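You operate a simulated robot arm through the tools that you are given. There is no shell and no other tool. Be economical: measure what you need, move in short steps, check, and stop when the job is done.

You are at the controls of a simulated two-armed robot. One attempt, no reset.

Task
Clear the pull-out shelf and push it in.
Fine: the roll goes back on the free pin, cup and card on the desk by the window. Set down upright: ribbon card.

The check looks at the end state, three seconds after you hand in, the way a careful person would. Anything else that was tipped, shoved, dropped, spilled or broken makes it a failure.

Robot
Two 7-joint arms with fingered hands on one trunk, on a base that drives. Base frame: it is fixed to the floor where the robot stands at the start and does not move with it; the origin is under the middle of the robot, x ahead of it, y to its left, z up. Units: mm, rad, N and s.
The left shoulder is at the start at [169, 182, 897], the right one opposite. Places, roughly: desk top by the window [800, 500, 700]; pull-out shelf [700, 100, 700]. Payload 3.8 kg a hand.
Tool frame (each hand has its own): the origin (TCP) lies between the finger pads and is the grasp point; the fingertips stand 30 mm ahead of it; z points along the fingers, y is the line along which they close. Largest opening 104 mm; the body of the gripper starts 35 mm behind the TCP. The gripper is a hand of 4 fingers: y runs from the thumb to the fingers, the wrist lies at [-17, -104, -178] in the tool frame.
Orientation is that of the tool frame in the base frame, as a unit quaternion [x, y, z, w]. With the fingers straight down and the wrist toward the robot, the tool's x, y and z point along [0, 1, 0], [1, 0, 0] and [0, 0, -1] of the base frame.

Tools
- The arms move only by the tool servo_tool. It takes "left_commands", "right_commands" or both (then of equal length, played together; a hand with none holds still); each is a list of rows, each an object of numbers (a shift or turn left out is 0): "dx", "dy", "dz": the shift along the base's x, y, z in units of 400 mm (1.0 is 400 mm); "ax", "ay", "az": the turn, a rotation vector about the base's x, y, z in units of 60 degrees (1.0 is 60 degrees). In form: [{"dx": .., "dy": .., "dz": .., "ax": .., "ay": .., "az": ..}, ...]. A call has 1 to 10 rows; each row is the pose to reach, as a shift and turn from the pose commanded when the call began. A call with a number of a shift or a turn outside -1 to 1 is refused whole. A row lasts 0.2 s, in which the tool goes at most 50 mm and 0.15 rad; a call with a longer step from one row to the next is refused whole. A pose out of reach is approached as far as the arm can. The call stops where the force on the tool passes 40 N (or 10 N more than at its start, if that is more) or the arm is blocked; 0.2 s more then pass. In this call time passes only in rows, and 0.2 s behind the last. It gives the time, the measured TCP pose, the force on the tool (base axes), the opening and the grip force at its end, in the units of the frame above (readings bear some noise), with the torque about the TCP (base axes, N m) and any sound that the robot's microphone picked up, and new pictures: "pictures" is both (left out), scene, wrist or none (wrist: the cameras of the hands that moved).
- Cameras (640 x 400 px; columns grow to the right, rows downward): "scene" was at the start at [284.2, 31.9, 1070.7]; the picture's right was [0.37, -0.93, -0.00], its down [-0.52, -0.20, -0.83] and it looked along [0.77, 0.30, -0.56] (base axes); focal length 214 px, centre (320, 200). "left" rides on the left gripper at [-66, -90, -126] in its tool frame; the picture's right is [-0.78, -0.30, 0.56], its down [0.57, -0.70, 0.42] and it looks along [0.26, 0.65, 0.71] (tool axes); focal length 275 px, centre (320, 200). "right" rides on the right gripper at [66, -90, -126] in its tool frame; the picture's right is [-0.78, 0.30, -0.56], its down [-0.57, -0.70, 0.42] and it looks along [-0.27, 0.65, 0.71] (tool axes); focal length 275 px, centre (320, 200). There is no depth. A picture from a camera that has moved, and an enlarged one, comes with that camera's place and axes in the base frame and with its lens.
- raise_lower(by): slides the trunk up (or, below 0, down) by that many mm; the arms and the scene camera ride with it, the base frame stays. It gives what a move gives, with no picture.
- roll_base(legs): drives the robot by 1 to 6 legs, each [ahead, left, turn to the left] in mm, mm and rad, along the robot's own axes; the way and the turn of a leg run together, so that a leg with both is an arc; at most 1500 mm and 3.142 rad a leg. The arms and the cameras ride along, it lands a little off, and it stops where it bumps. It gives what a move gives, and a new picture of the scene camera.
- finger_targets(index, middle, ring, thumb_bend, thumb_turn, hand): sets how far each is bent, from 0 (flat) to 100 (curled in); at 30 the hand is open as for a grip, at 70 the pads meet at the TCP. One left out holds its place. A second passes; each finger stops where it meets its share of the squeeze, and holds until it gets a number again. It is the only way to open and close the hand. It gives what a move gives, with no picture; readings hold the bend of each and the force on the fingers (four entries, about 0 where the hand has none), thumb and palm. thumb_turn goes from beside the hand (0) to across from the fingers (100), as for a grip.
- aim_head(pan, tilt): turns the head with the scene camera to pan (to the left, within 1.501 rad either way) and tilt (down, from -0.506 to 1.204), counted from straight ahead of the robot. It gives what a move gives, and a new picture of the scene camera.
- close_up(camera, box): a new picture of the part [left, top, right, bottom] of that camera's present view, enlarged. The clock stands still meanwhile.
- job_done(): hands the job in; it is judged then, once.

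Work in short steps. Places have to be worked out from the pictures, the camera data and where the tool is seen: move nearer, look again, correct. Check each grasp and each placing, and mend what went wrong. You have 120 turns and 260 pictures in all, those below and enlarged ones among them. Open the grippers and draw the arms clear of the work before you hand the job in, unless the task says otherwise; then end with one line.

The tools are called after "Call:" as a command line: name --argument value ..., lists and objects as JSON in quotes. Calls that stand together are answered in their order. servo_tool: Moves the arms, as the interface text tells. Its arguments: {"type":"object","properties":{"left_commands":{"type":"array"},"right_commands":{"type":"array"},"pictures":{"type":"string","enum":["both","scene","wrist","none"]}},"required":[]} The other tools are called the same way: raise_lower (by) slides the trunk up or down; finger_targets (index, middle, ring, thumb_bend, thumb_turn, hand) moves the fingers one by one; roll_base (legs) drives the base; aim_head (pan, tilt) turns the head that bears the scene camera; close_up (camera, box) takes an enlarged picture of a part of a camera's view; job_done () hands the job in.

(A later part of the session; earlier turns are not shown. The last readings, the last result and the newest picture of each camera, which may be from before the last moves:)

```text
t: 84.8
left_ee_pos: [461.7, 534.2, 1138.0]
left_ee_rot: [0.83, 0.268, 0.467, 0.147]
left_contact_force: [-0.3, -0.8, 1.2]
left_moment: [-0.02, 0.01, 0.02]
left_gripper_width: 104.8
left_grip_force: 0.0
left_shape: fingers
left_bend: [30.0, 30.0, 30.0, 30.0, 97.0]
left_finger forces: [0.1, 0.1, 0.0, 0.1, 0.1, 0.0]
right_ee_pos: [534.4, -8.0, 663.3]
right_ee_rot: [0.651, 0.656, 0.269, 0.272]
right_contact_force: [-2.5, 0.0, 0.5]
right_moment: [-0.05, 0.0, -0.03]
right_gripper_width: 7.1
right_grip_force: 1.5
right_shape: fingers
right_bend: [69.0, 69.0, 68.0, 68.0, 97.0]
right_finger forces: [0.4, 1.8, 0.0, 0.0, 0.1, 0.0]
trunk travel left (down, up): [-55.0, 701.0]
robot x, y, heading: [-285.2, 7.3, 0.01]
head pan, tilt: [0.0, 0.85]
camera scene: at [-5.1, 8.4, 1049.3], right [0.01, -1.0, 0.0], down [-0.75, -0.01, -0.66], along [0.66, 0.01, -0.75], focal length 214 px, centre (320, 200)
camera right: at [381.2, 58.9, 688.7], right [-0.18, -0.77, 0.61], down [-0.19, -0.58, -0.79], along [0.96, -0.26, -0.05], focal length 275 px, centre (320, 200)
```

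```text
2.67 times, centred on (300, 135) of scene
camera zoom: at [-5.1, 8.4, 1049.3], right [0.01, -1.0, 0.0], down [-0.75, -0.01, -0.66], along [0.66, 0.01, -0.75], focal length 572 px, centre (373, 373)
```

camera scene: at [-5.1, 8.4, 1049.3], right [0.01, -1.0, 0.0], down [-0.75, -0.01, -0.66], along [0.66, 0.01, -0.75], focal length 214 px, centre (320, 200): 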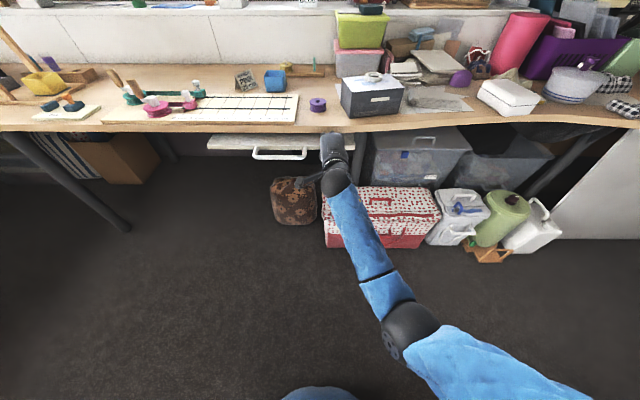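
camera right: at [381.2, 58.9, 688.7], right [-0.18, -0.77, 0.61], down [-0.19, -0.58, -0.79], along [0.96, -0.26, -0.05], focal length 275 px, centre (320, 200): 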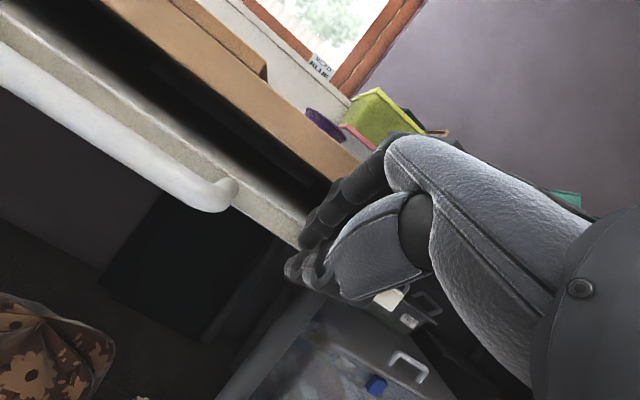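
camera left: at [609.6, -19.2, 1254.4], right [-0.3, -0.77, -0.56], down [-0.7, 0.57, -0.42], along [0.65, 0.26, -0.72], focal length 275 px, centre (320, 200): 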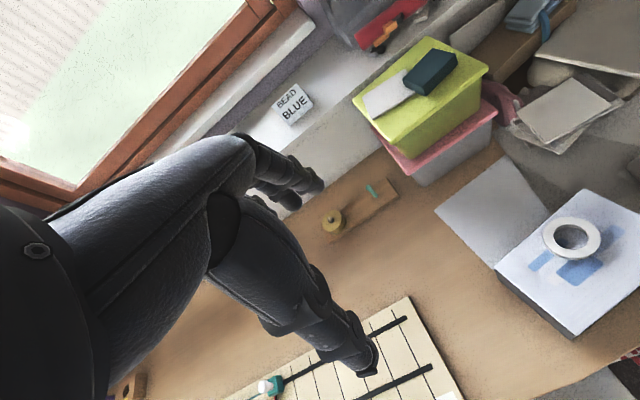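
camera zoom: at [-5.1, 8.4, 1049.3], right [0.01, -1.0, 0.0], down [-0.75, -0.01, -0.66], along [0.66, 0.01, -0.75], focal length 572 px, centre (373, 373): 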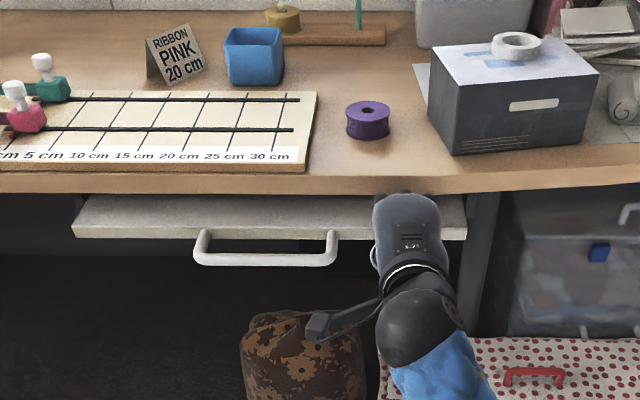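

Front edge at ≈569, still moving with 2.5 N. I push further in 6 mm rows until the stop shows.

Call:
servo_tool --right_commands '[{"dx": 0.015}, {"dx": 0.03}, {"dx": 0.045}, {"dx": 0.06}]' --pictures "both"

Call:
close_up --camera "scene" --box '[180, 60, 420, 210]'

```text
t: 85.7
left_ee_pos: [458.6, 532.9, 1140.3]
left_ee_rot: [0.83, 0.267, 0.468, 0.147]
left_contact_force: [-0.1, 0.1, 0.2]
left_moment: [0.01, -0.03, -0.01]
left_gripper_width: 104.7
left_grip_force: 0.0
left_shape: fingers
left_bend: [30.0, 30.0, 30.0, 30.0, 97.0]
left_finger forces: [0.0, 0.0, 0.1, 0.1, 0.0, 0.1]
right_ee_pos: [552.1, -7.5, 668.3]
right_ee_rot: [0.649, 0.656, 0.271, 0.273]
right_contact_force: [-33.4, -6.5, 6.8]
right_moment: [0.09, -1.07, -0.6]
right_gripper_width: 4.0
right_grip_force: 16.9
right_shape: fingers
right_bend: [70.0, 70.0, 70.0, 68.0, 97.0]
right_finger forces: [2.4, 28.7, 3.3, 0.0, 0.1, 0.0]
trunk travel left (down, up): [-55.0, 701.0]
robot x, y, heading: [-283.1, 9.1, 0.007]
head pan, tilt: [0.0, 0.85]
stopped in row 4 (right hand): the force on the tool passed its limit (the readings are from after the stop); the commanded pose is now the measured one
camera scene: at [-8.2, 7.5, 1050.4], right [0.01, -1.0, 0.0], down [-0.75, -0.01, -0.66], along [0.66, 0.01, -0.75], focal length 214 px, centre (320, 200)
camera right: at [398.7, 59.2, 692.0], right [-0.18, -0.77, 0.61], down [-0.19, -0.58, -0.79], along [0.97, -0.26, -0.04], focal length 275 px, centre (320, 200)
```

scene: 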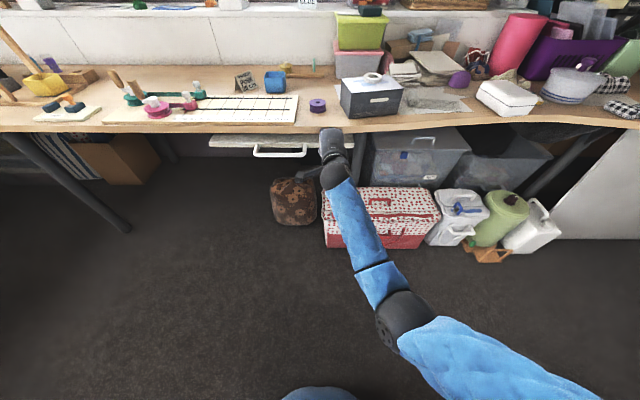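
right: 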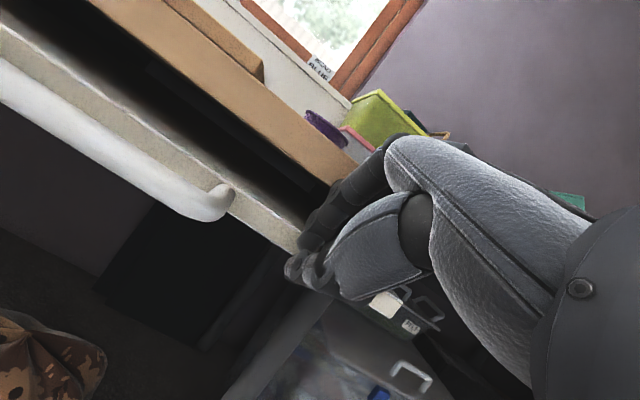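

```text
2.67 times, centred on (300, 135) of scene
camera zoom: at [-8.2, 7.5, 1050.4], right [0.01, -1.0, 0.0], down [-0.75, -0.01, -0.66], along [0.66, 0.01, -0.75], focal length 572 px, centre (373, 373)
```

zoom: 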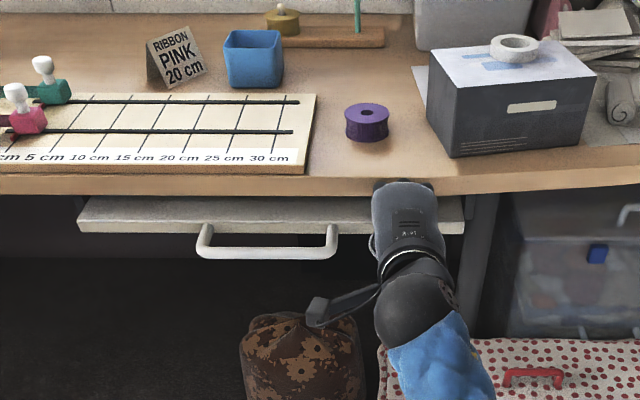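

The push stopped at 40 N with the shelf edge ≈ flush with the desk (x≈581 vs 585). I back off to inspect whether it's the shelf's stop or my knuckles at the desk edge.

Call:
servo_tool --right_commands '[{"dx": -0.06}, {"dx": -0.17}]' --pictures "wrist"

Call:
close_up --camera "scene" --box '[200, 110, 380, 180]'

Call:
close_up --camera "right" --box '[0, 0, 420, 300]'

```text
t: 86.3
left_ee_pos: [462.5, 535.4, 1138.1]
left_ee_rot: [0.83, 0.267, 0.466, 0.146]
left_contact_force: [1.3, 0.6, 0.7]
left_moment: [-0.01, 0.0, -0.01]
left_gripper_width: 104.9
left_grip_force: 0.0
left_shape: fingers
left_bend: [30.0, 30.0, 30.0, 30.0, 97.0]
left_finger forces: [0.0, 0.1, 0.0, 0.0, 0.1, 0.0]
right_ee_pos: [491.2, -14.5, 671.7]
right_ee_rot: [0.65, 0.652, 0.27, 0.282]
right_contact_force: [-0.5, 0.0, 0.4]
right_moment: [0.0, 0.01, 0.02]
right_gripper_width: 7.5
right_grip_force: 0.1
right_shape: fingers
right_bend: [68.0, 68.0, 68.0, 68.0, 97.0]
right_finger forces: [0.0, 0.0, 0.0, 0.0, 0.1, 0.1]
trunk travel left (down, up): [-55.0, 701.0]
robot x, y, heading: [-286.1, 5.4, 0.011]
head pan, tilt: [0.0, 0.85]
camera right: at [339.2, 53.3, 693.3], right [-0.2, -0.77, 0.61], down [-0.18, -0.59, -0.79], along [0.96, -0.27, -0.02], focal length 275 px, centre (320, 200)
```

right: 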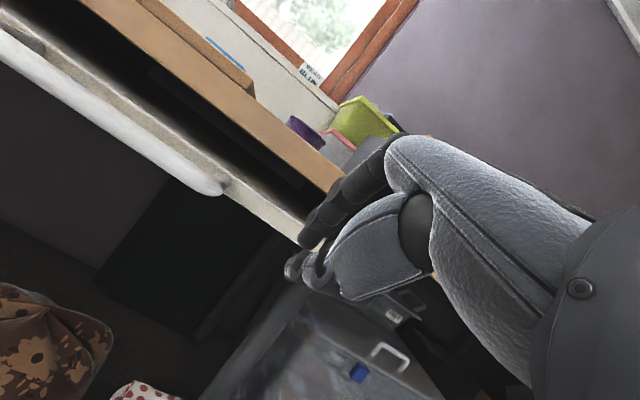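

```text
3.56 times, centred on (290, 145) of scene
camera zoom: at [-4.8, 8.2, 1049.2], right [0.01, -1.0, 0.0], down [-0.75, -0.01, -0.66], along [0.66, 0.01, -0.75], focal length 763 px, centre (427, 396)
```

zoom: 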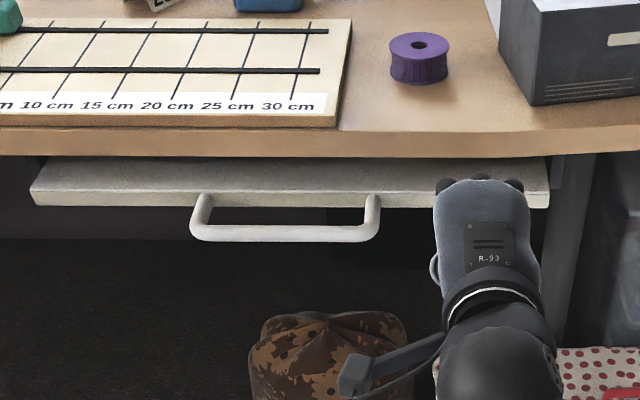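

```text
1.33 times, centred on (210, 150) of right
camera zoom: at [339.2, 53.3, 693.3], right [-0.2, -0.77, 0.61], down [-0.18, -0.59, -0.79], along [0.96, -0.27, -0.02], focal length 367 px, centre (467, 267)
```

zoom: 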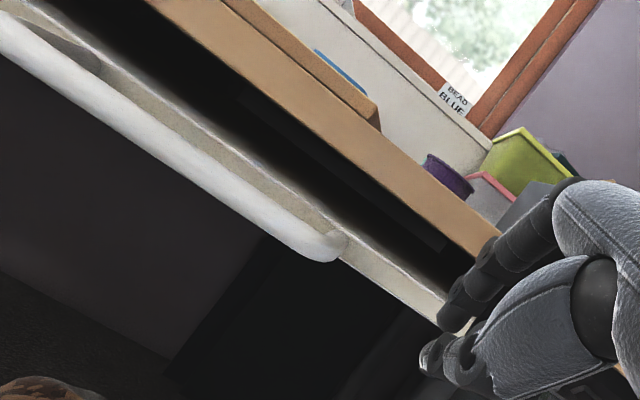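

The reaction's moment indicates contact above the TCP (z≈694): my fingers met the desk edge, not the shelf's stop. I'll push on the handle bar instead, which sticks out 50 mm: move to y≈135 in front of it.

Call:
servo_tool --right_commands '[{"dx": -0.06, "dy": 0.06}, {"dx": -0.06, "dy": 0.16}, {"dx": -0.06, "dy": 0.27, "dz": -0.01}, {"dx": -0.06, "dy": 0.37, "dz": -0.025}]' --pictures "both"

Call:
close_up --camera "scene" --box '[200, 110, 380, 200]'

```text
t: 87.3
left_ee_pos: [462.3, 534.7, 1138.4]
left_ee_rot: [0.83, 0.268, 0.467, 0.147]
left_contact_force: [-0.3, -0.8, -0.3]
left_moment: [0.02, 0.01, 0.01]
left_gripper_width: 104.8
left_grip_force: 0.1
left_shape: fingers
left_bend: [30.0, 30.0, 30.0, 30.0, 97.0]
left_finger forces: [0.0, 0.0, 0.0, 0.1, 0.0, 0.1]
right_ee_pos: [459.5, 142.4, 653.2]
right_ee_rot: [0.65, 0.657, 0.269, 0.27]
right_contact_force: [0.5, 0.1, -1.1]
right_moment: [0.01, -0.04, 0.0]
right_gripper_width: 7.6
right_grip_force: 0.0
right_shape: fingers
right_bend: [68.0, 68.0, 68.0, 68.0, 97.0]
right_finger forces: [0.1, 0.1, 0.1, 0.0, 0.0, 0.1]
trunk travel left (down, up): [-55.0, 701.0]
robot x, y, heading: [-282.5, 4.2, 0.013]
head pan, tilt: [0.0, 0.85]
camera scene: at [-4.9, 8.2, 1049.2], right [0.01, -1.0, 0.0], down [-0.75, -0.01, -0.66], along [0.66, 0.01, -0.75], focal length 214 px, centre (320, 200)
camera right: at [307.5, 208.1, 677.4], right [-0.18, -0.77, 0.61], down [-0.19, -0.58, -0.79], along [0.97, -0.26, -0.05], focal length 275 px, centre (320, 200)
```

scene: 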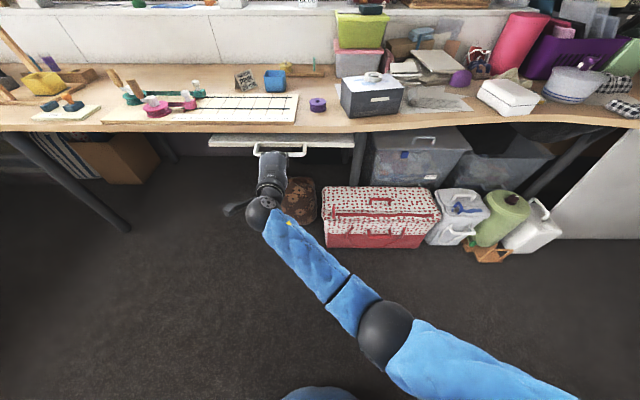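
right: 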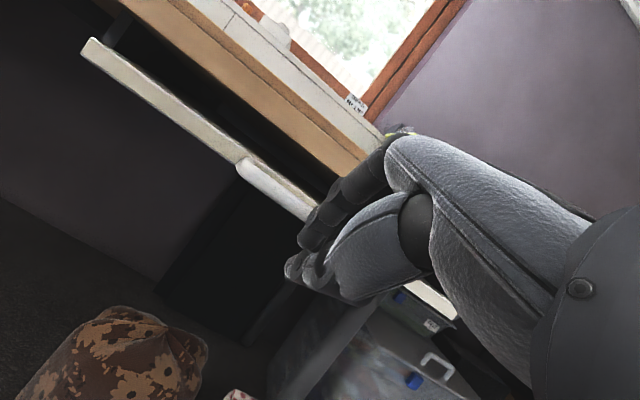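

```text
3.56 times, centred on (290, 155) of scene
camera zoom: at [-4.9, 8.2, 1049.2], right [0.01, -1.0, 0.0], down [-0.75, -0.01, -0.66], along [0.66, 0.01, -0.75], focal length 763 px, centre (427, 360)
```

zoom: 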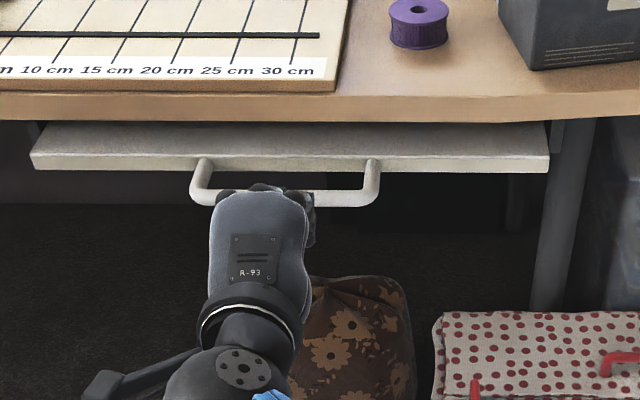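

Fist is in front of the handle bar (bar z≈643). I push forward in 6–8 mm rows until the stop.

Call:
servo_tool --right_commands '[{"dx": 0.025}, {"dx": 0.05}, {"dx": 0.075}, {"dx": 0.095}, {"dx": 0.115}, {"dx": 0.13}, {"dx": 0.145}, {"dx": 0.16}, {"dx": 0.175}]' --pictures "both"

Call:
close_up --camera "scene" --box '[200, 110, 380, 200]'

```text
t: 88.9
left_ee_pos: [459.2, 532.9, 1140.8]
left_ee_rot: [0.83, 0.266, 0.468, 0.147]
left_contact_force: [-0.5, -0.5, 0.8]
left_moment: [0.02, -0.01, -0.02]
left_gripper_width: 104.5
left_grip_force: 0.1
left_shape: fingers
left_bend: [30.0, 30.0, 30.0, 30.0, 97.0]
left_finger forces: [0.0, 0.0, 0.1, 0.1, 0.0, 0.0]
right_ee_pos: [514.1, 143.6, 659.8]
right_ee_rot: [0.649, 0.656, 0.272, 0.273]
right_contact_force: [-30.5, -9.0, 8.9]
right_moment: [-0.22, 0.15, -0.53]
right_gripper_width: 0.0
right_grip_force: 17.8
right_shape: fingers
right_bend: [71.0, 74.0, 72.0, 67.0, 97.0]
right_finger forces: [10.2, 16.5, 8.4, 0.0, 0.0, 0.0]
trunk travel left (down, up): [-55.0, 701.0]
robot x, y, heading: [-282.6, 4.8, 0.009]
head pan, tilt: [0.0, 0.85]
stopped in row 7 (right hand): the force on the tool passed its limit (the readings are from after the stop); the commanded pose is now the measured one
camera scene: at [-8.1, 7.1, 1050.3], right [0.01, -1.0, 0.0], down [-0.75, -0.01, -0.66], along [0.66, 0.01, -0.75], focal length 214 px, centre (320, 200)
camera right: at [360.1, 209.4, 683.3], right [-0.18, -0.77, 0.61], down [-0.18, -0.58, -0.79], along [0.97, -0.26, -0.04], focal length 275 px, centre (320, 200)
```

scene: 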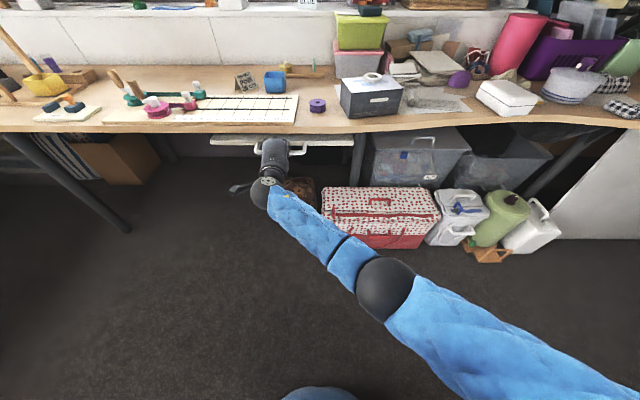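
right: 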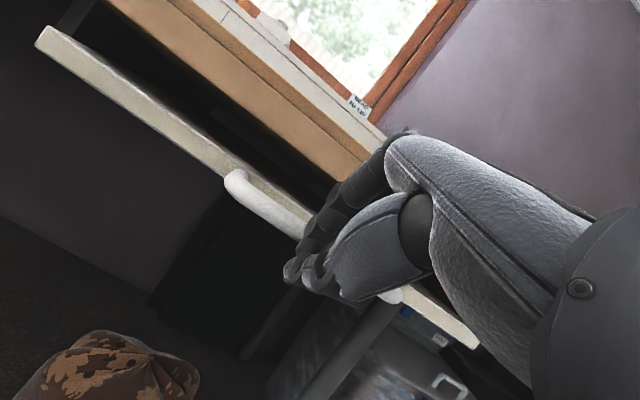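

```text
3.56 times, centred on (290, 155) of scene
camera zoom: at [-8.1, 7.1, 1050.3], right [0.01, -1.0, 0.0], down [-0.75, -0.01, -0.66], along [0.66, 0.01, -0.75], focal length 763 px, centre (427, 360)
```

zoom: 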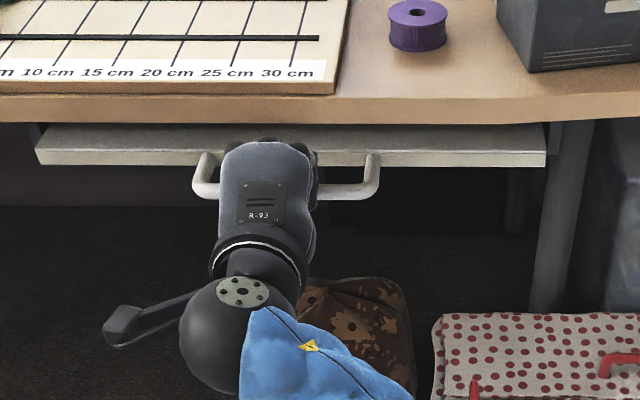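

Now the force acts at the bar height (z≈645) and the shelf front is flush with the desk edge: it's fully in. I back off, rise and un-tilt the hand.

Call:
servo_tool --right_commands '[{"dx": -0.06}, {"dx": -0.16}, {"dx": -0.26, "dz": 0.05}, {"dx": -0.3, "dz": 0.15}, {"dx": -0.3, "dz": 0.26}, {"dx": -0.3, "dz": 0.37}]' --pictures "none"

Call:
servo_tool --right_commands '[{"dz": 0.05, "dy": -0.05, "ay": 0.12}, {"dz": 0.1, "dy": -0.1, "ay": 0.25}, {"dz": 0.13, "dy": -0.15, "ay": 0.38}, {"dz": 0.13, "dy": -0.2, "ay": 0.51}, {"dz": 0.13, "dy": -0.25, "ay": 0.64}, {"dz": 0.13, "dy": -0.3, "ay": 0.75}]' --pictures "both"

```text
t: 90.3
left_ee_pos: [462.4, 533.8, 1139.4]
left_ee_rot: [0.83, 0.267, 0.467, 0.147]
left_contact_force: [-0.4, -0.1, 0.4]
left_moment: [0.03, 0.04, -0.03]
left_gripper_width: 104.5
left_grip_force: 0.1
left_shape: fingers
left_bend: [30.0, 30.0, 30.0, 30.0, 97.0]
left_finger forces: [0.0, 0.1, 0.0, 0.0, 0.1, 0.0]
right_ee_pos: [393.5, 142.7, 803.2]
right_ee_rot: [0.649, 0.657, 0.27, 0.272]
right_contact_force: [-0.5, 0.4, 0.3]
right_moment: [0.03, 0.0, -0.01]
right_gripper_width: 7.6
right_grip_force: 0.0
right_shape: fingers
right_bend: [68.0, 68.0, 68.0, 68.0, 97.0]
right_finger forces: [0.0, 0.0, 0.1, 0.0, 0.0, 0.0]
trunk travel left (down, up): [-55.0, 701.0]
robot x, y, heading: [-285.6, 7.5, 0.007]
head pan, tilt: [0.0, 0.85]
```

```text
t: 91.7
left_ee_pos: [461.4, 534.2, 1138.6]
left_ee_rot: [0.83, 0.268, 0.467, 0.147]
left_contact_force: [-0.1, -0.3, -0.1]
left_moment: [0.0, 0.0, 0.0]
left_gripper_width: 104.8
left_grip_force: 0.1
left_shape: fingers
left_bend: [30.0, 30.0, 30.0, 30.0, 97.0]
left_finger forces: [0.0, 0.1, 0.0, 0.0, 0.0, 0.0]
right_ee_pos: [408.9, 24.8, 850.2]
right_ee_rot: [0.703, 0.711, 0.0, 0.0]
right_contact_force: [0.1, -0.4, -0.6]
right_moment: [-0.02, 0.01, 0.01]
right_gripper_width: 7.3
right_grip_force: 0.2
right_shape: fingers
right_bend: [68.0, 68.0, 68.0, 68.0, 97.0]
right_finger forces: [0.0, 0.0, 0.1, 0.0, 0.0, 0.0]
right hand out of reach, approached as far as the arm can: row 6
trunk travel left (down, up): [-55.0, 701.0]
robot x, y, heading: [-287.4, 8.1, 0.013]
head pan, tilt: [0.0, 0.85]
camera scene: at [-4.7, 8.2, 1049.1], right [0.01, -1.0, 0.0], down [-0.75, -0.01, -0.66], along [0.66, 0.01, -0.75], focal length 214 px, centre (320, 200)
camera right: at [318.1, 91.0, 975.5], right [0.3, -0.77, 0.56], down [-0.69, -0.58, -0.43], along [0.65, -0.26, -0.71], focal length 275 px, centre (320, 200)
```

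scene: 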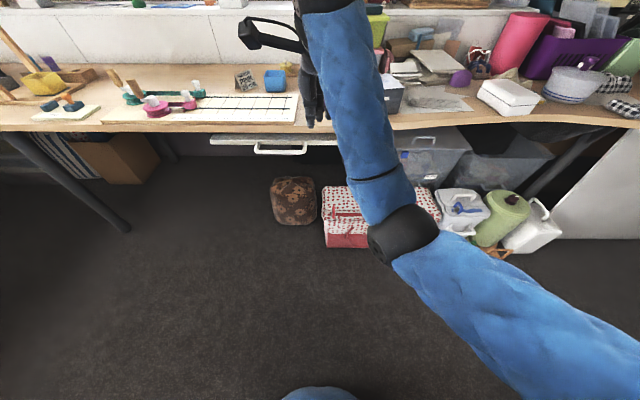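
right: 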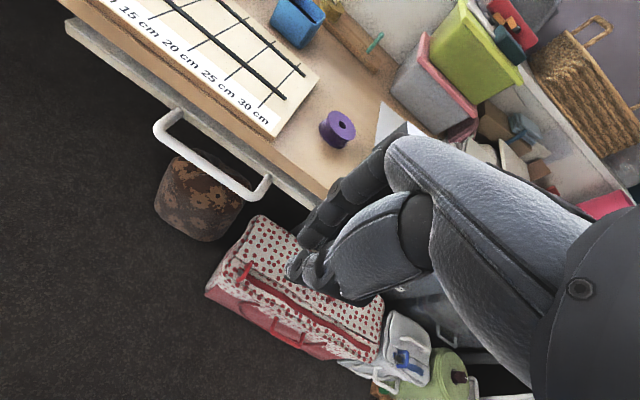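

The shelf is in, everything on the desk stands. I open the right hand and drive up: 285 mm ahead and 95 mm left, straightening the heading.

Call:
finger_targets --hand "right" --index 36 --middle 36 --ring 36 --thumb_bend 36

Call:
roll_base --legs '[[285, 95, -0.011]]'

```text
t: 92.7
left_ee_pos: [463.2, 534.1, 1137.9]
left_ee_rot: [0.83, 0.267, 0.467, 0.147]
left_contact_force: [-0.3, -0.3, 0.2]
left_moment: [0.0, 0.0, -0.01]
left_gripper_width: 104.7
left_grip_force: 0.2
left_shape: fingers
left_bend: [30.0, 30.0, 30.0, 30.0, 97.0]
left_finger forces: [0.0, 0.0, 0.0, 0.1, 0.1, 0.0]
right_ee_pos: [408.5, 25.6, 851.2]
right_ee_rot: [0.704, 0.711, 0.003, 0.001]
right_contact_force: [0.0, 0.5, 0.7]
right_moment: [0.0, -0.01, 0.05]
right_gripper_width: 89.3
right_grip_force: 0.0
right_shape: fingers
right_bend: [36.0, 36.0, 36.0, 36.0, 97.0]
right_finger forces: [0.0, 0.0, 0.0, 0.0, 0.0, 0.0]
trunk travel left (down, up): [-55.0, 701.0]
robot x, y, heading: [-285.4, 2.3, 0.014]
head pan, tilt: [0.0, 0.85]
```

```text
t: 94.7
left_ee_pos: [754.6, 620.8, 1137.6]
left_ee_rot: [0.832, 0.262, 0.466, 0.15]
left_contact_force: [-0.9, -0.2, -0.3]
left_moment: [-0.01, 0.01, 0.01]
left_gripper_width: 104.9
left_grip_force: 0.0
left_shape: fingers
left_bend: [30.0, 30.0, 30.0, 30.0, 97.0]
left_finger forces: [0.0, 0.1, 0.0, 0.0, 0.1, 0.0]
right_ee_pos: [694.8, 112.0, 850.9]
right_ee_rot: [0.708, 0.707, 0.002, 0.001]
right_contact_force: [0.2, 0.7, -0.2]
right_moment: [0.05, 0.0, 0.03]
right_gripper_width: 89.4
right_grip_force: 0.2
right_shape: fingers
right_bend: [36.0, 36.0, 36.0, 36.0, 97.0]
right_finger forces: [0.0, 0.0, 0.1, 0.0, 0.0, 0.0]
trunk travel left (down, up): [-55.0, 701.0]
robot x, y, heading: [4.8, 102.1, -0.003]
head pan, tilt: [0.0, 0.85]
camera scene: at [280.5, 100.7, 1049.1], right [0.0, -1.0, 0.0], down [-0.75, 0.0, -0.66], along [0.66, 0.0, -0.75], focal length 214 px, centre (320, 200)
```

scene: 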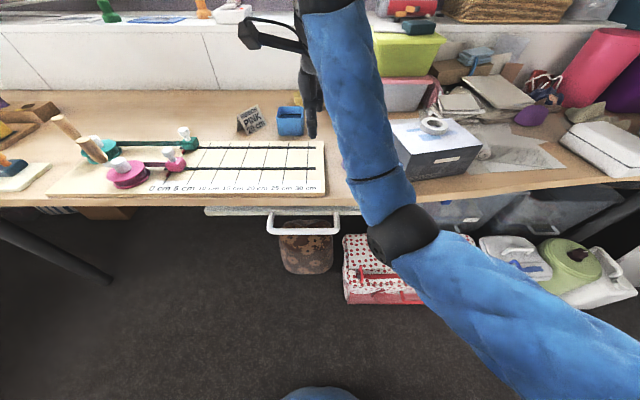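

I move over the roll's spot and look with the wrist camera.

Call:
servo_tool --right_commands '[{"dx": -0.01, "dy": -0.11}, {"dx": -0.024, "dy": -0.224, "dz": -0.05}]' --pictures "both"

Call:
close_up --camera "right" --box '[180, 200, 340, 360]'

```text
refused: row 2 steps farther than a row can; nothing moved
```

```text
2.50 times, centred on (260, 280) of right
camera zoom: at [604.2, 179.5, 975.4], right [0.29, -0.78, 0.56], down [-0.7, -0.57, -0.43], along [0.65, -0.26, -0.71], focal length 688 px, centre (470, 0)
```

zoom: 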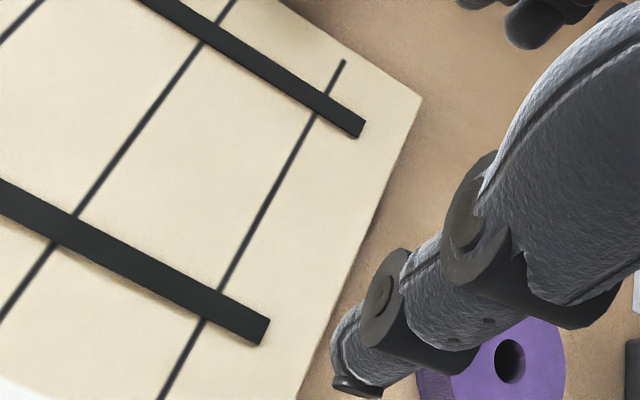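

The step was slightly too long; I repeat it with three rows.

Call:
servo_tool --right_commands '[{"dx": -0.01, "dy": -0.08}, {"dx": -0.018, "dy": -0.16}, {"dx": -0.024, "dy": -0.224, "dz": -0.05}]' --pictures "both"

Call:
close_up --camera "right" --box '[180, 200, 340, 360]'

Call:
close_up --camera "scene" --box '[280, 80, 400, 200]'

```text
t: 95.5
left_ee_pos: [752.9, 620.9, 1138.3]
left_ee_rot: [0.832, 0.261, 0.465, 0.15]
left_contact_force: [-0.2, -0.2, -0.2]
left_moment: [0.0, -0.04, 0.03]
left_gripper_width: 104.4
left_grip_force: 0.0
left_shape: fingers
left_bend: [30.0, 30.0, 30.0, 30.0, 97.0]
left_finger forces: [0.1, 0.0, 0.1, 0.0, 0.0, 0.0]
right_ee_pos: [693.6, 22.7, 823.5]
right_ee_rot: [0.708, 0.706, 0.002, 0.001]
right_contact_force: [-0.5, 0.2, -0.9]
right_moment: [0.06, -0.03, 0.01]
right_gripper_width: 89.4
right_grip_force: 0.1
right_shape: fingers
right_bend: [36.0, 36.0, 36.0, 36.0, 97.0]
right_finger forces: [0.0, 0.0, 0.0, 0.0, 0.1, 0.1]
right hand out of reach, approached as far as the arm can: row 1, 2, 3
trunk travel left (down, up): [-55.0, 701.0]
robot x, y, heading: [5.3, 101.7, -0.002]
head pan, tilt: [0.0, 0.85]
camera scene: at [280.2, 100.5, 1049.2], right [0.0, -1.0, 0.0], down [-0.75, 0.0, -0.66], along [0.66, 0.0, -0.75], focal length 214 px, centre (320, 200)
camera right: at [602.9, 90.0, 949.1], right [0.29, -0.78, 0.56], down [-0.7, -0.57, -0.43], along [0.65, -0.26, -0.71], focal length 275 px, centre (320, 200)
```

scene: 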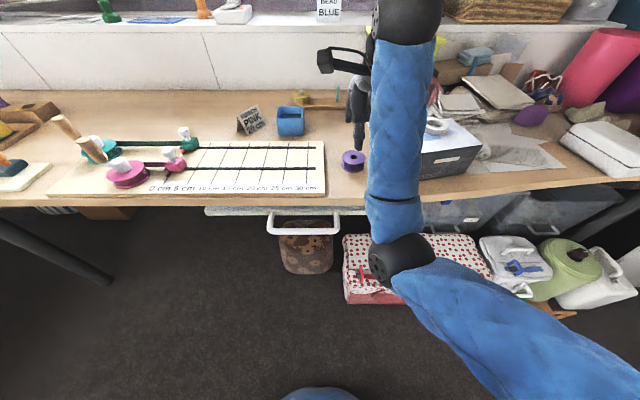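
right: 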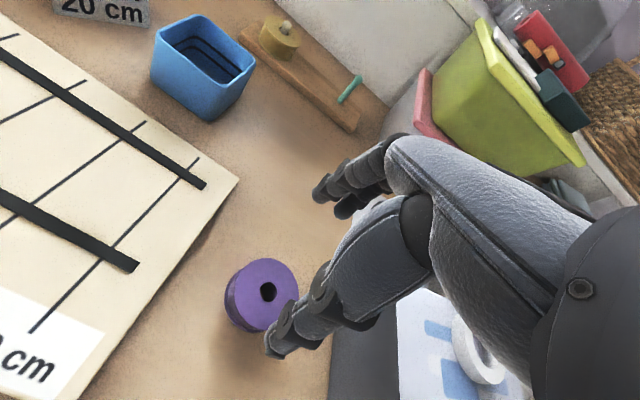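

```text
2.50 times, centred on (260, 280) of right
camera zoom: at [602.9, 90.0, 949.1], right [0.29, -0.78, 0.56], down [-0.7, -0.57, -0.43], along [0.65, -0.26, -0.71], focal length 688 px, centre (470, 0)
```

zoom: 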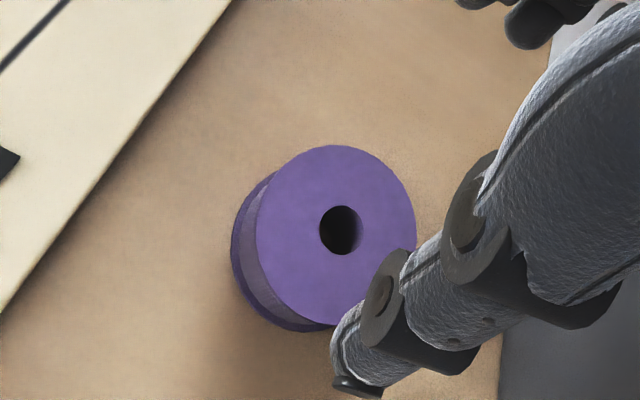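

```text
3.33 times, centred on (340, 140) of scene
camera zoom: at [280.2, 100.5, 1049.2], right [0.0, -1.0, 0.0], down [-0.75, 0.0, -0.66], along [0.66, 0.0, -0.75], focal length 715 px, centre (253, 400)
```

zoom: 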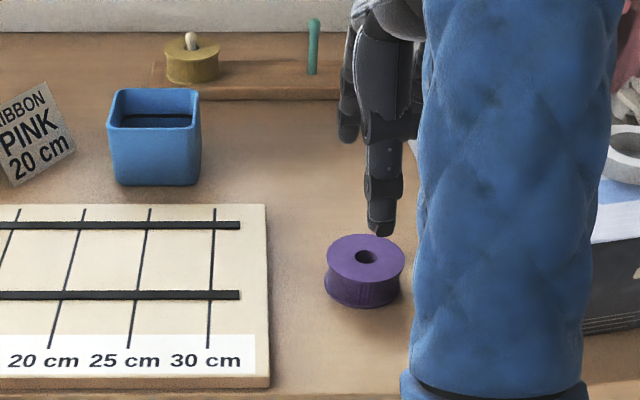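

Roll is visible and upright, but the right arm reports reach trouble (awkward posture after pushing). I raise and pull back toward the starting posture to free the joints.

Call:
servo_tool --right_commands '[{"dx": -0.03, "dy": 0.02, "dz": 0.1}, {"dx": -0.08, "dy": 0.05, "dz": 0.2}, {"dx": -0.13, "dy": 0.08, "dz": 0.3}, {"dx": -0.18, "dy": 0.1, "dz": 0.4}, {"dx": -0.22, "dy": 0.1, "dz": 0.5}]' --pictures "scene"

```text
t: 96.7
left_ee_pos: [751.9, 619.1, 1141.7]
left_ee_rot: [0.831, 0.261, 0.467, 0.15]
left_contact_force: [-0.2, 0.2, 0.5]
left_moment: [0.01, 0.03, 0.0]
left_gripper_width: 104.7
left_grip_force: 0.0
left_shape: fingers
left_bend: [30.0, 30.0, 30.0, 30.0, 97.0]
left_finger forces: [0.0, 0.0, 0.0, 0.0, 0.1, 0.0]
right_ee_pos: [701.4, 98.8, 1058.6]
right_ee_rot: [0.708, 0.706, 0.003, 0.0]
right_contact_force: [-0.8, 0.1, -0.5]
right_moment: [0.0, -0.04, 0.04]
right_gripper_width: 89.4
right_grip_force: 0.0
right_shape: fingers
right_bend: [36.0, 36.0, 36.0, 36.0, 97.0]
right_finger forces: [0.0, 0.0, 0.0, 0.0, 0.0, 0.0]
right hand out of reach, approached as far as the arm can: row 1, 2, 3, 4, 5
trunk travel left (down, up): [-55.0, 701.0]
robot x, y, heading: [0.5, 102.6, 0.002]
head pan, tilt: [0.0, 0.85]
camera scene: at [278.1, 100.4, 1050.1], right [0.0, -1.0, 0.0], down [-0.75, 0.0, -0.66], along [0.66, 0.0, -0.75], focal length 214 px, centre (320, 200)
```

scene: 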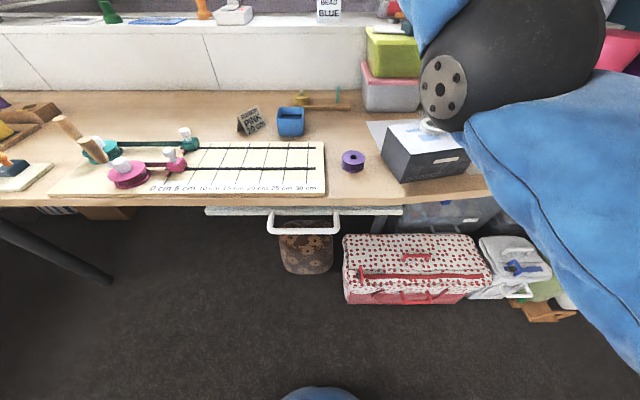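

I try the parked posture that worked before (out to the right): toward about (520,-130,1000).

Call:
servo_tool --right_commands '[{"dx": -0.05, "dy": -0.1, "dz": -0.01}, {"dx": -0.11, "dy": -0.19, "dz": -0.02}, {"dx": -0.17, "dy": -0.28, "dz": -0.04}, {"dx": -0.23, "dy": -0.37, "dz": -0.06}, {"dx": -0.29, "dy": -0.46, "dz": -0.08}, {"dx": -0.36, "dy": -0.54, "dz": -0.1}, {"dx": -0.44, "dy": -0.6, "dz": -0.12}]' --pictures "scene"

```text
t: 98.3
left_ee_pos: [753.2, 622.0, 1136.4]
left_ee_rot: [0.831, 0.262, 0.466, 0.15]
left_contact_force: [0.8, -0.4, -0.2]
left_moment: [-0.04, -0.02, -0.04]
left_gripper_width: 104.7
left_grip_force: 0.0
left_shape: fingers
left_bend: [30.0, 30.0, 30.0, 30.0, 97.0]
left_finger forces: [0.0, 0.0, 0.1, 0.1, 0.1, 0.0]
right_ee_pos: [615.3, -237.2, 1059.6]
right_ee_rot: [0.707, 0.707, 0.001, 0.0]
right_contact_force: [0.4, 0.4, -0.4]
right_moment: [-0.02, 0.01, 0.0]
right_gripper_width: 89.5
right_grip_force: 0.1
right_shape: fingers
right_bend: [36.0, 36.0, 36.0, 36.0, 97.0]
right_finger forces: [0.0, 0.0, 0.1, 0.1, 0.0, 0.0]
right hand out of reach, approached as far as the arm can: row 1, 2, 3, 4, 5, 6, 7
trunk travel left (down, up): [-55.0, 701.0]
robot x, y, heading: [0.7, 105.0, -0.009]
head pan, tilt: [0.0, 0.85]
camera scene: at [280.7, 101.2, 1049.0], right [0.0, -1.0, 0.0], down [-0.75, 0.0, -0.66], along [0.66, 0.0, -0.75], focal length 214 px, centre (320, 200)
```

scene: 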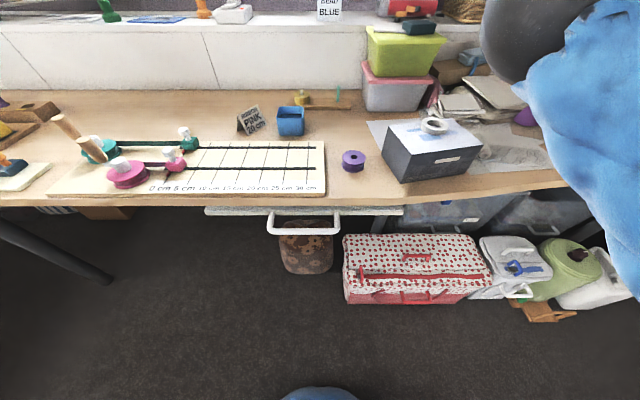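

It looks like a wrist-joint limit in this arm posture. I back the base 250 mm for free space and re-tilt the hand forward to unwind the way it came.

Call:
roll_base --legs '[[-250, 0, 0.006]]'

Call:
servo_tool --right_commands '[{"dz": -0.03, "ay": -0.13}, {"dz": -0.06, "ay": -0.26}, {"dz": -0.1, "ay": -0.39}, {"dz": -0.15, "ay": -0.52}, {"dz": -0.2, "ay": -0.65}, {"dz": -0.25, "ay": -0.75}]' --pictures "scene"

```text
t: 100.1
left_ee_pos: [500.0, 625.3, 1139.1]
left_ee_rot: [0.831, 0.264, 0.467, 0.149]
left_contact_force: [0.2, -0.3, -0.2]
left_moment: [0.01, 0.01, -0.03]
left_gripper_width: 104.9
left_grip_force: 0.1
left_shape: fingers
left_bend: [30.0, 30.0, 30.0, 30.0, 97.0]
left_finger forces: [0.0, 0.0, 0.0, 0.1, 0.0, 0.0]
right_ee_pos: [365.8, -234.6, 1059.3]
right_ee_rot: [0.706, 0.708, 0.002, 0.002]
right_contact_force: [0.7, -0.3, 1.4]
right_moment: [0.01, -0.02, 0.0]
right_gripper_width: 89.7
right_grip_force: 0.2
right_shape: fingers
right_bend: [36.0, 36.0, 36.0, 36.0, 97.0]
right_finger forces: [0.0, 0.0, 0.0, 0.0, 0.0, 0.0]
trunk travel left (down, up): [-55.0, 701.0]
robot x, y, heading: [-252.0, 100.8, -0.0]
head pan, tilt: [0.0, 0.85]
camera scene: at [28.9, 102.1, 1049.4], right [0.0, -1.0, 0.0], down [-0.75, 0.0, -0.66], along [0.66, 0.0, -0.75], focal length 214 px, centre (320, 200)
```

scene: 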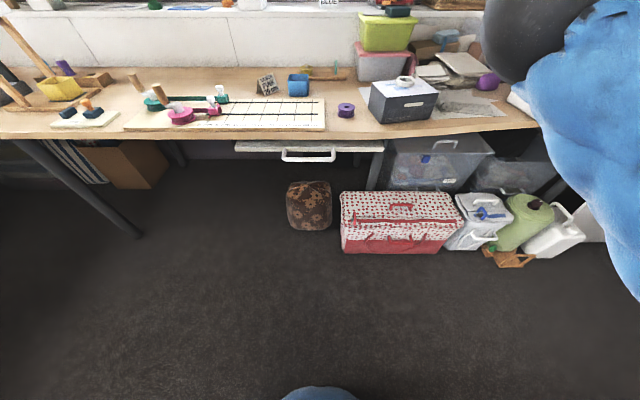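

```text
t: 101.5
left_ee_pos: [499.9, 623.8, 1137.7]
left_ee_rot: [0.832, 0.263, 0.466, 0.148]
left_contact_force: [-0.7, -0.4, -1.0]
left_moment: [0.01, -0.02, 0.0]
left_gripper_width: 104.8
left_grip_force: 0.1
left_shape: fingers
left_bend: [30.0, 30.0, 30.0, 30.0, 97.0]
left_finger forces: [0.0, 0.0, 0.1, 0.0, 0.0, 0.0]
right_ee_pos: [364.5, -234.4, 958.5]
right_ee_rot: [0.651, 0.654, 0.273, 0.272]
right_contact_force: [0.1, -1.0, 0.3]
right_moment: [-0.01, -0.04, 0.0]
right_gripper_width: 89.8
right_grip_force: 0.0
right_shape: fingers
right_bend: [36.0, 36.0, 36.0, 36.0, 97.0]
right_finger forces: [0.1, 0.0, 0.0, 0.1, 0.0, 0.0]
right hand out of reach, approached as far as the arm can: row 1, 2, 3, 4
trunk travel left (down, up): [-55.0, 701.0]
robot x, y, heading: [-254.4, 106.1, -0.001]
head pan, tilt: [0.0, 0.85]
camera scene: at [29.6, 102.0, 1049.2], right [0.0, -1.0, 0.0], down [-0.75, 0.0, -0.66], along [0.66, 0.0, -0.75], focal length 214 px, centre (320, 200)
```

scene: 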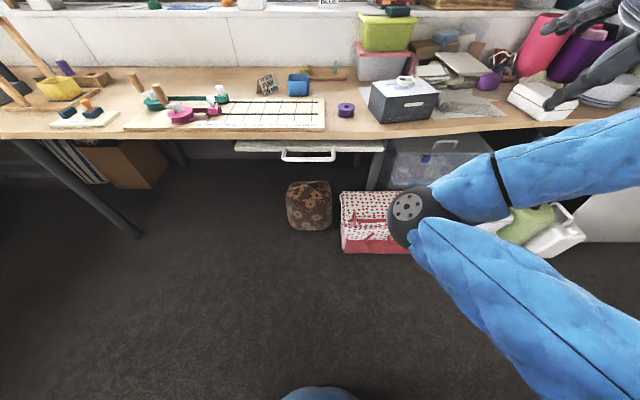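

The elbow is folded inward. I try to coax it outward by yawing the hand to the left (+60°) in free space.

Call:
servo_tool --right_commands '[{"az": 0.13}, {"az": 0.26}, {"az": 0.39}, {"az": 0.52}, {"az": 0.65}, {"az": 0.78}, {"az": 0.91}, {"az": 1.0}]' --pictures "scene"

```text
t: 103.3
left_ee_pos: [500.3, 623.8, 1138.1]
left_ee_rot: [0.831, 0.264, 0.466, 0.148]
left_contact_force: [-0.2, 0.1, 0.0]
left_moment: [0.0, 0.02, 0.02]
left_gripper_width: 104.9
left_grip_force: 0.1
left_shape: fingers
left_bend: [30.0, 30.0, 30.0, 30.0, 97.0]
left_finger forces: [0.1, 0.0, 0.0, 0.0, 0.1, 0.0]
right_ee_pos: [366.1, -235.0, 959.7]
right_ee_rot: [0.236, 0.892, 0.373, 0.098]
right_contact_force: [-0.4, -0.1, 0.3]
right_moment: [0.05, 0.03, -0.02]
right_gripper_width: 89.6
right_grip_force: 0.1
right_shape: fingers
right_bend: [36.0, 36.0, 36.0, 36.0, 97.0]
right_finger forces: [0.0, 0.1, 0.1, 0.1, 0.1, 0.0]
right hand out of reach, approached as far as the arm can: row 2
trunk travel left (down, up): [-55.0, 701.0]
robot x, y, heading: [-253.9, 102.7, -0.001]
head pan, tilt: [0.0, 0.85]
camera scene: at [29.5, 102.0, 1049.2], right [0.0, -1.0, 0.0], down [-0.75, 0.0, -0.66], along [0.66, 0.0, -0.75], focal length 214 px, centre (320, 200)
```

scene: 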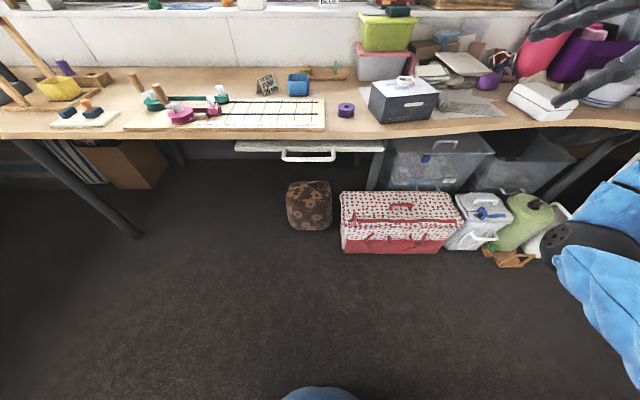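

The elbow swung outward. I now un-tilt the hand about its yawed axis.

Call:
servo_tool --right_commands '[{"ax": -0.11, "ay": 0.063}, {"ax": -0.22, "ay": 0.126}, {"ax": -0.33, "ay": 0.19}, {"ax": -0.44, "ay": 0.253}, {"ax": -0.55, "ay": 0.316}, {"ax": -0.65, "ay": 0.375}]' --pictures "scene"

```text
t: 104.7
left_ee_pos: [500.0, 624.1, 1138.4]
left_ee_rot: [0.831, 0.264, 0.466, 0.148]
left_contact_force: [0.8, -1.1, 0.0]
left_moment: [-0.03, 0.0, 0.01]
left_gripper_width: 104.7
left_grip_force: 0.1
left_shape: fingers
left_bend: [30.0, 30.0, 30.0, 30.0, 97.0]
left_finger forces: [0.1, 0.1, 0.0, 0.0, 0.1, 0.0]
right_ee_pos: [364.5, -234.6, 958.7]
right_ee_rot: [0.258, 0.966, 0.001, -0.001]
right_contact_force: [-0.2, -1.3, 0.2]
right_moment: [0.03, 0.0, 0.01]
right_gripper_width: 89.6
right_grip_force: 0.2
right_shape: fingers
right_bend: [36.0, 36.0, 36.0, 36.0, 97.0]
right_finger forces: [0.1, 0.1, 0.1, 0.1, 0.0, 0.0]
trunk travel left (down, up): [-55.0, 701.0]
robot x, y, heading: [-252.8, 100.4, 0.003]
head pan, tilt: [0.0, 0.85]
camera scene: at [29.3, 102.2, 1049.3], right [0.0, -1.0, 0.0], down [-0.75, 0.0, -0.66], along [0.66, 0.0, -0.75], focal length 214 px, centre (320, 200)
```

scene: 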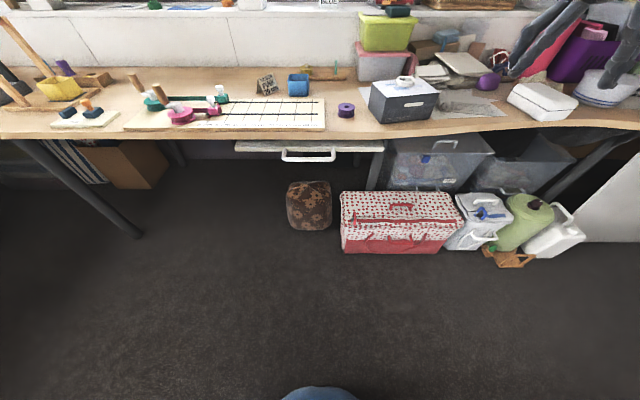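

Free and vertical. I yaw back to straight while bringing the hand in front.

Call:
servo_tool --right_commands '[{"dx": 0.0, "dy": 0.05, "dz": -0.01, "az": -0.12}, {"dx": 0.01, "dy": 0.11, "dz": -0.03, "az": -0.24}, {"dx": 0.02, "dy": 0.17, "dz": -0.05, "az": -0.36}, {"dx": 0.04, "dy": 0.23, "dz": -0.07, "az": -0.48}, {"dx": 0.05, "dy": 0.29, "dz": -0.09, "az": -0.6}, {"dx": 0.06, "dy": 0.35, "dz": -0.12, "az": -0.72}, {"dx": 0.07, "dy": 0.41, "dz": -0.15, "az": -0.84}, {"dx": 0.08, "dy": 0.47, "dz": -0.18, "az": -0.96}, {"dx": 0.08, "dy": 0.47, "dz": -0.2, "az": -1.0}]' --pictures "scene"

```text
t: 106.7
left_ee_pos: [499.7, 623.8, 1138.4]
left_ee_rot: [0.831, 0.264, 0.466, 0.149]
left_contact_force: [-1.5, -0.4, -0.4]
left_moment: [0.01, -0.02, 0.01]
left_gripper_width: 104.8
left_grip_force: 0.0
left_shape: fingers
left_bend: [30.0, 30.0, 30.0, 30.0, 97.0]
left_finger forces: [0.0, 0.0, 0.0, 0.0, 0.0, 0.0]
right_ee_pos: [396.9, -47.2, 879.1]
right_ee_rot: [0.707, 0.708, 0.002, 0.0]
right_contact_force: [-0.1, 1.3, 0.7]
right_moment: [0.02, 0.0, 0.02]
right_gripper_width: 89.7
right_grip_force: 0.0
right_shape: fingers
right_bend: [36.0, 36.0, 36.0, 36.0, 97.0]
right_finger forces: [0.0, 0.0, 0.0, 0.0, 0.1, 0.0]
trunk travel left (down, up): [-55.0, 701.0]
robot x, y, heading: [-251.6, 101.9, 0.005]
head pan, tilt: [0.0, 0.85]
camera scene: at [29.5, 102.1, 1049.2], right [0.0, -1.0, 0.0], down [-0.75, 0.0, -0.66], along [0.66, 0.0, -0.75], focal length 214 px, centre (320, 200)
```

scene: 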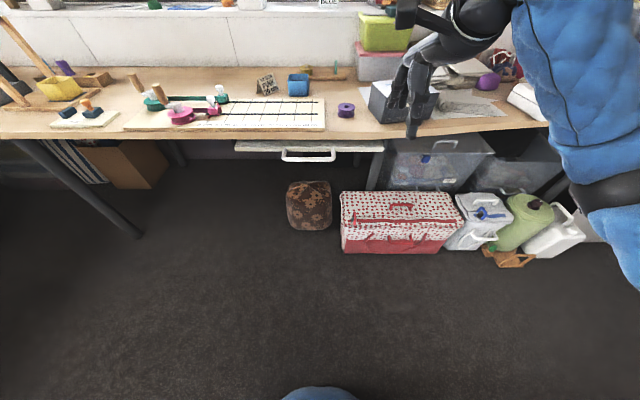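

Posture is good again. I shift the hand to y≈21 and drive 250 mm ahead to the roll.

Call:
servo_tool --right_commands '[{"dy": 0.09}, {"dy": 0.175}]' --pictures "none"

Call:
roll_base --legs '[[250, 0, -0.003]]'

```text
t: 107.3
left_ee_pos: [500.8, 625.1, 1137.9]
left_ee_rot: [0.831, 0.265, 0.467, 0.149]
left_contact_force: [0.0, -0.5, 0.7]
left_moment: [-0.01, 0.01, -0.02]
left_gripper_width: 104.8
left_grip_force: 0.0
left_shape: fingers
left_bend: [30.0, 30.0, 30.0, 30.0, 97.0]
left_finger forces: [0.0, 0.0, 0.0, 0.0, 0.0, 0.0]
right_ee_pos: [397.2, 23.3, 879.0]
right_ee_rot: [0.707, 0.707, 0.002, 0.0]
right_contact_force: [-0.8, -0.5, -0.8]
right_moment: [-0.01, -0.02, -0.03]
right_gripper_width: 89.7
right_grip_force: 0.0
right_shape: fingers
right_bend: [36.0, 36.0, 36.0, 36.0, 97.0]
right_finger forces: [0.1, 0.1, 0.0, 0.1, 0.1, 0.0]
trunk travel left (down, up): [-55.0, 701.0]
robot x, y, heading: [-245.8, 99.9, -0.001]
head pan, tilt: [0.0, 0.85]
```

```text
t: 109.2
left_ee_pos: [753.0, 622.5, 1136.9]
left_ee_rot: [0.832, 0.263, 0.466, 0.149]
left_contact_force: [-0.1, 0.2, -0.6]
left_moment: [-0.03, -0.04, 0.0]
left_gripper_width: 104.8
left_grip_force: 0.0
left_shape: fingers
left_bend: [30.0, 30.0, 30.0, 30.0, 97.0]
left_finger forces: [0.0, 0.0, 0.0, 0.0, 0.0, 0.0]
right_ee_pos: [647.9, 20.6, 878.2]
right_ee_rot: [0.707, 0.707, 0.001, 0.001]
right_contact_force: [0.5, 0.0, 0.3]
right_moment: [0.02, -0.02, 0.04]
right_gripper_width: 89.5
right_grip_force: 0.0
right_shape: fingers
right_bend: [36.0, 36.0, 36.0, 36.0, 97.0]
right_finger forces: [0.1, 0.0, 0.0, 0.0, 0.1, 0.1]
trunk travel left (down, up): [-55.0, 701.0]
robot x, y, heading: [-1.8, 102.1, -0.003]
head pan, tilt: [0.0, 0.85]
camera scene: at [280.1, 101.5, 1049.1], right [0.0, -1.0, 0.0], down [-0.75, 0.0, -0.66], along [0.66, 0.0, -0.75], focal length 214 px, centre (320, 200)
```

scene: 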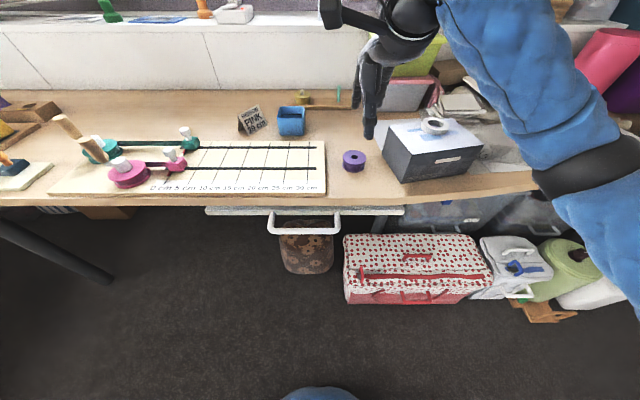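

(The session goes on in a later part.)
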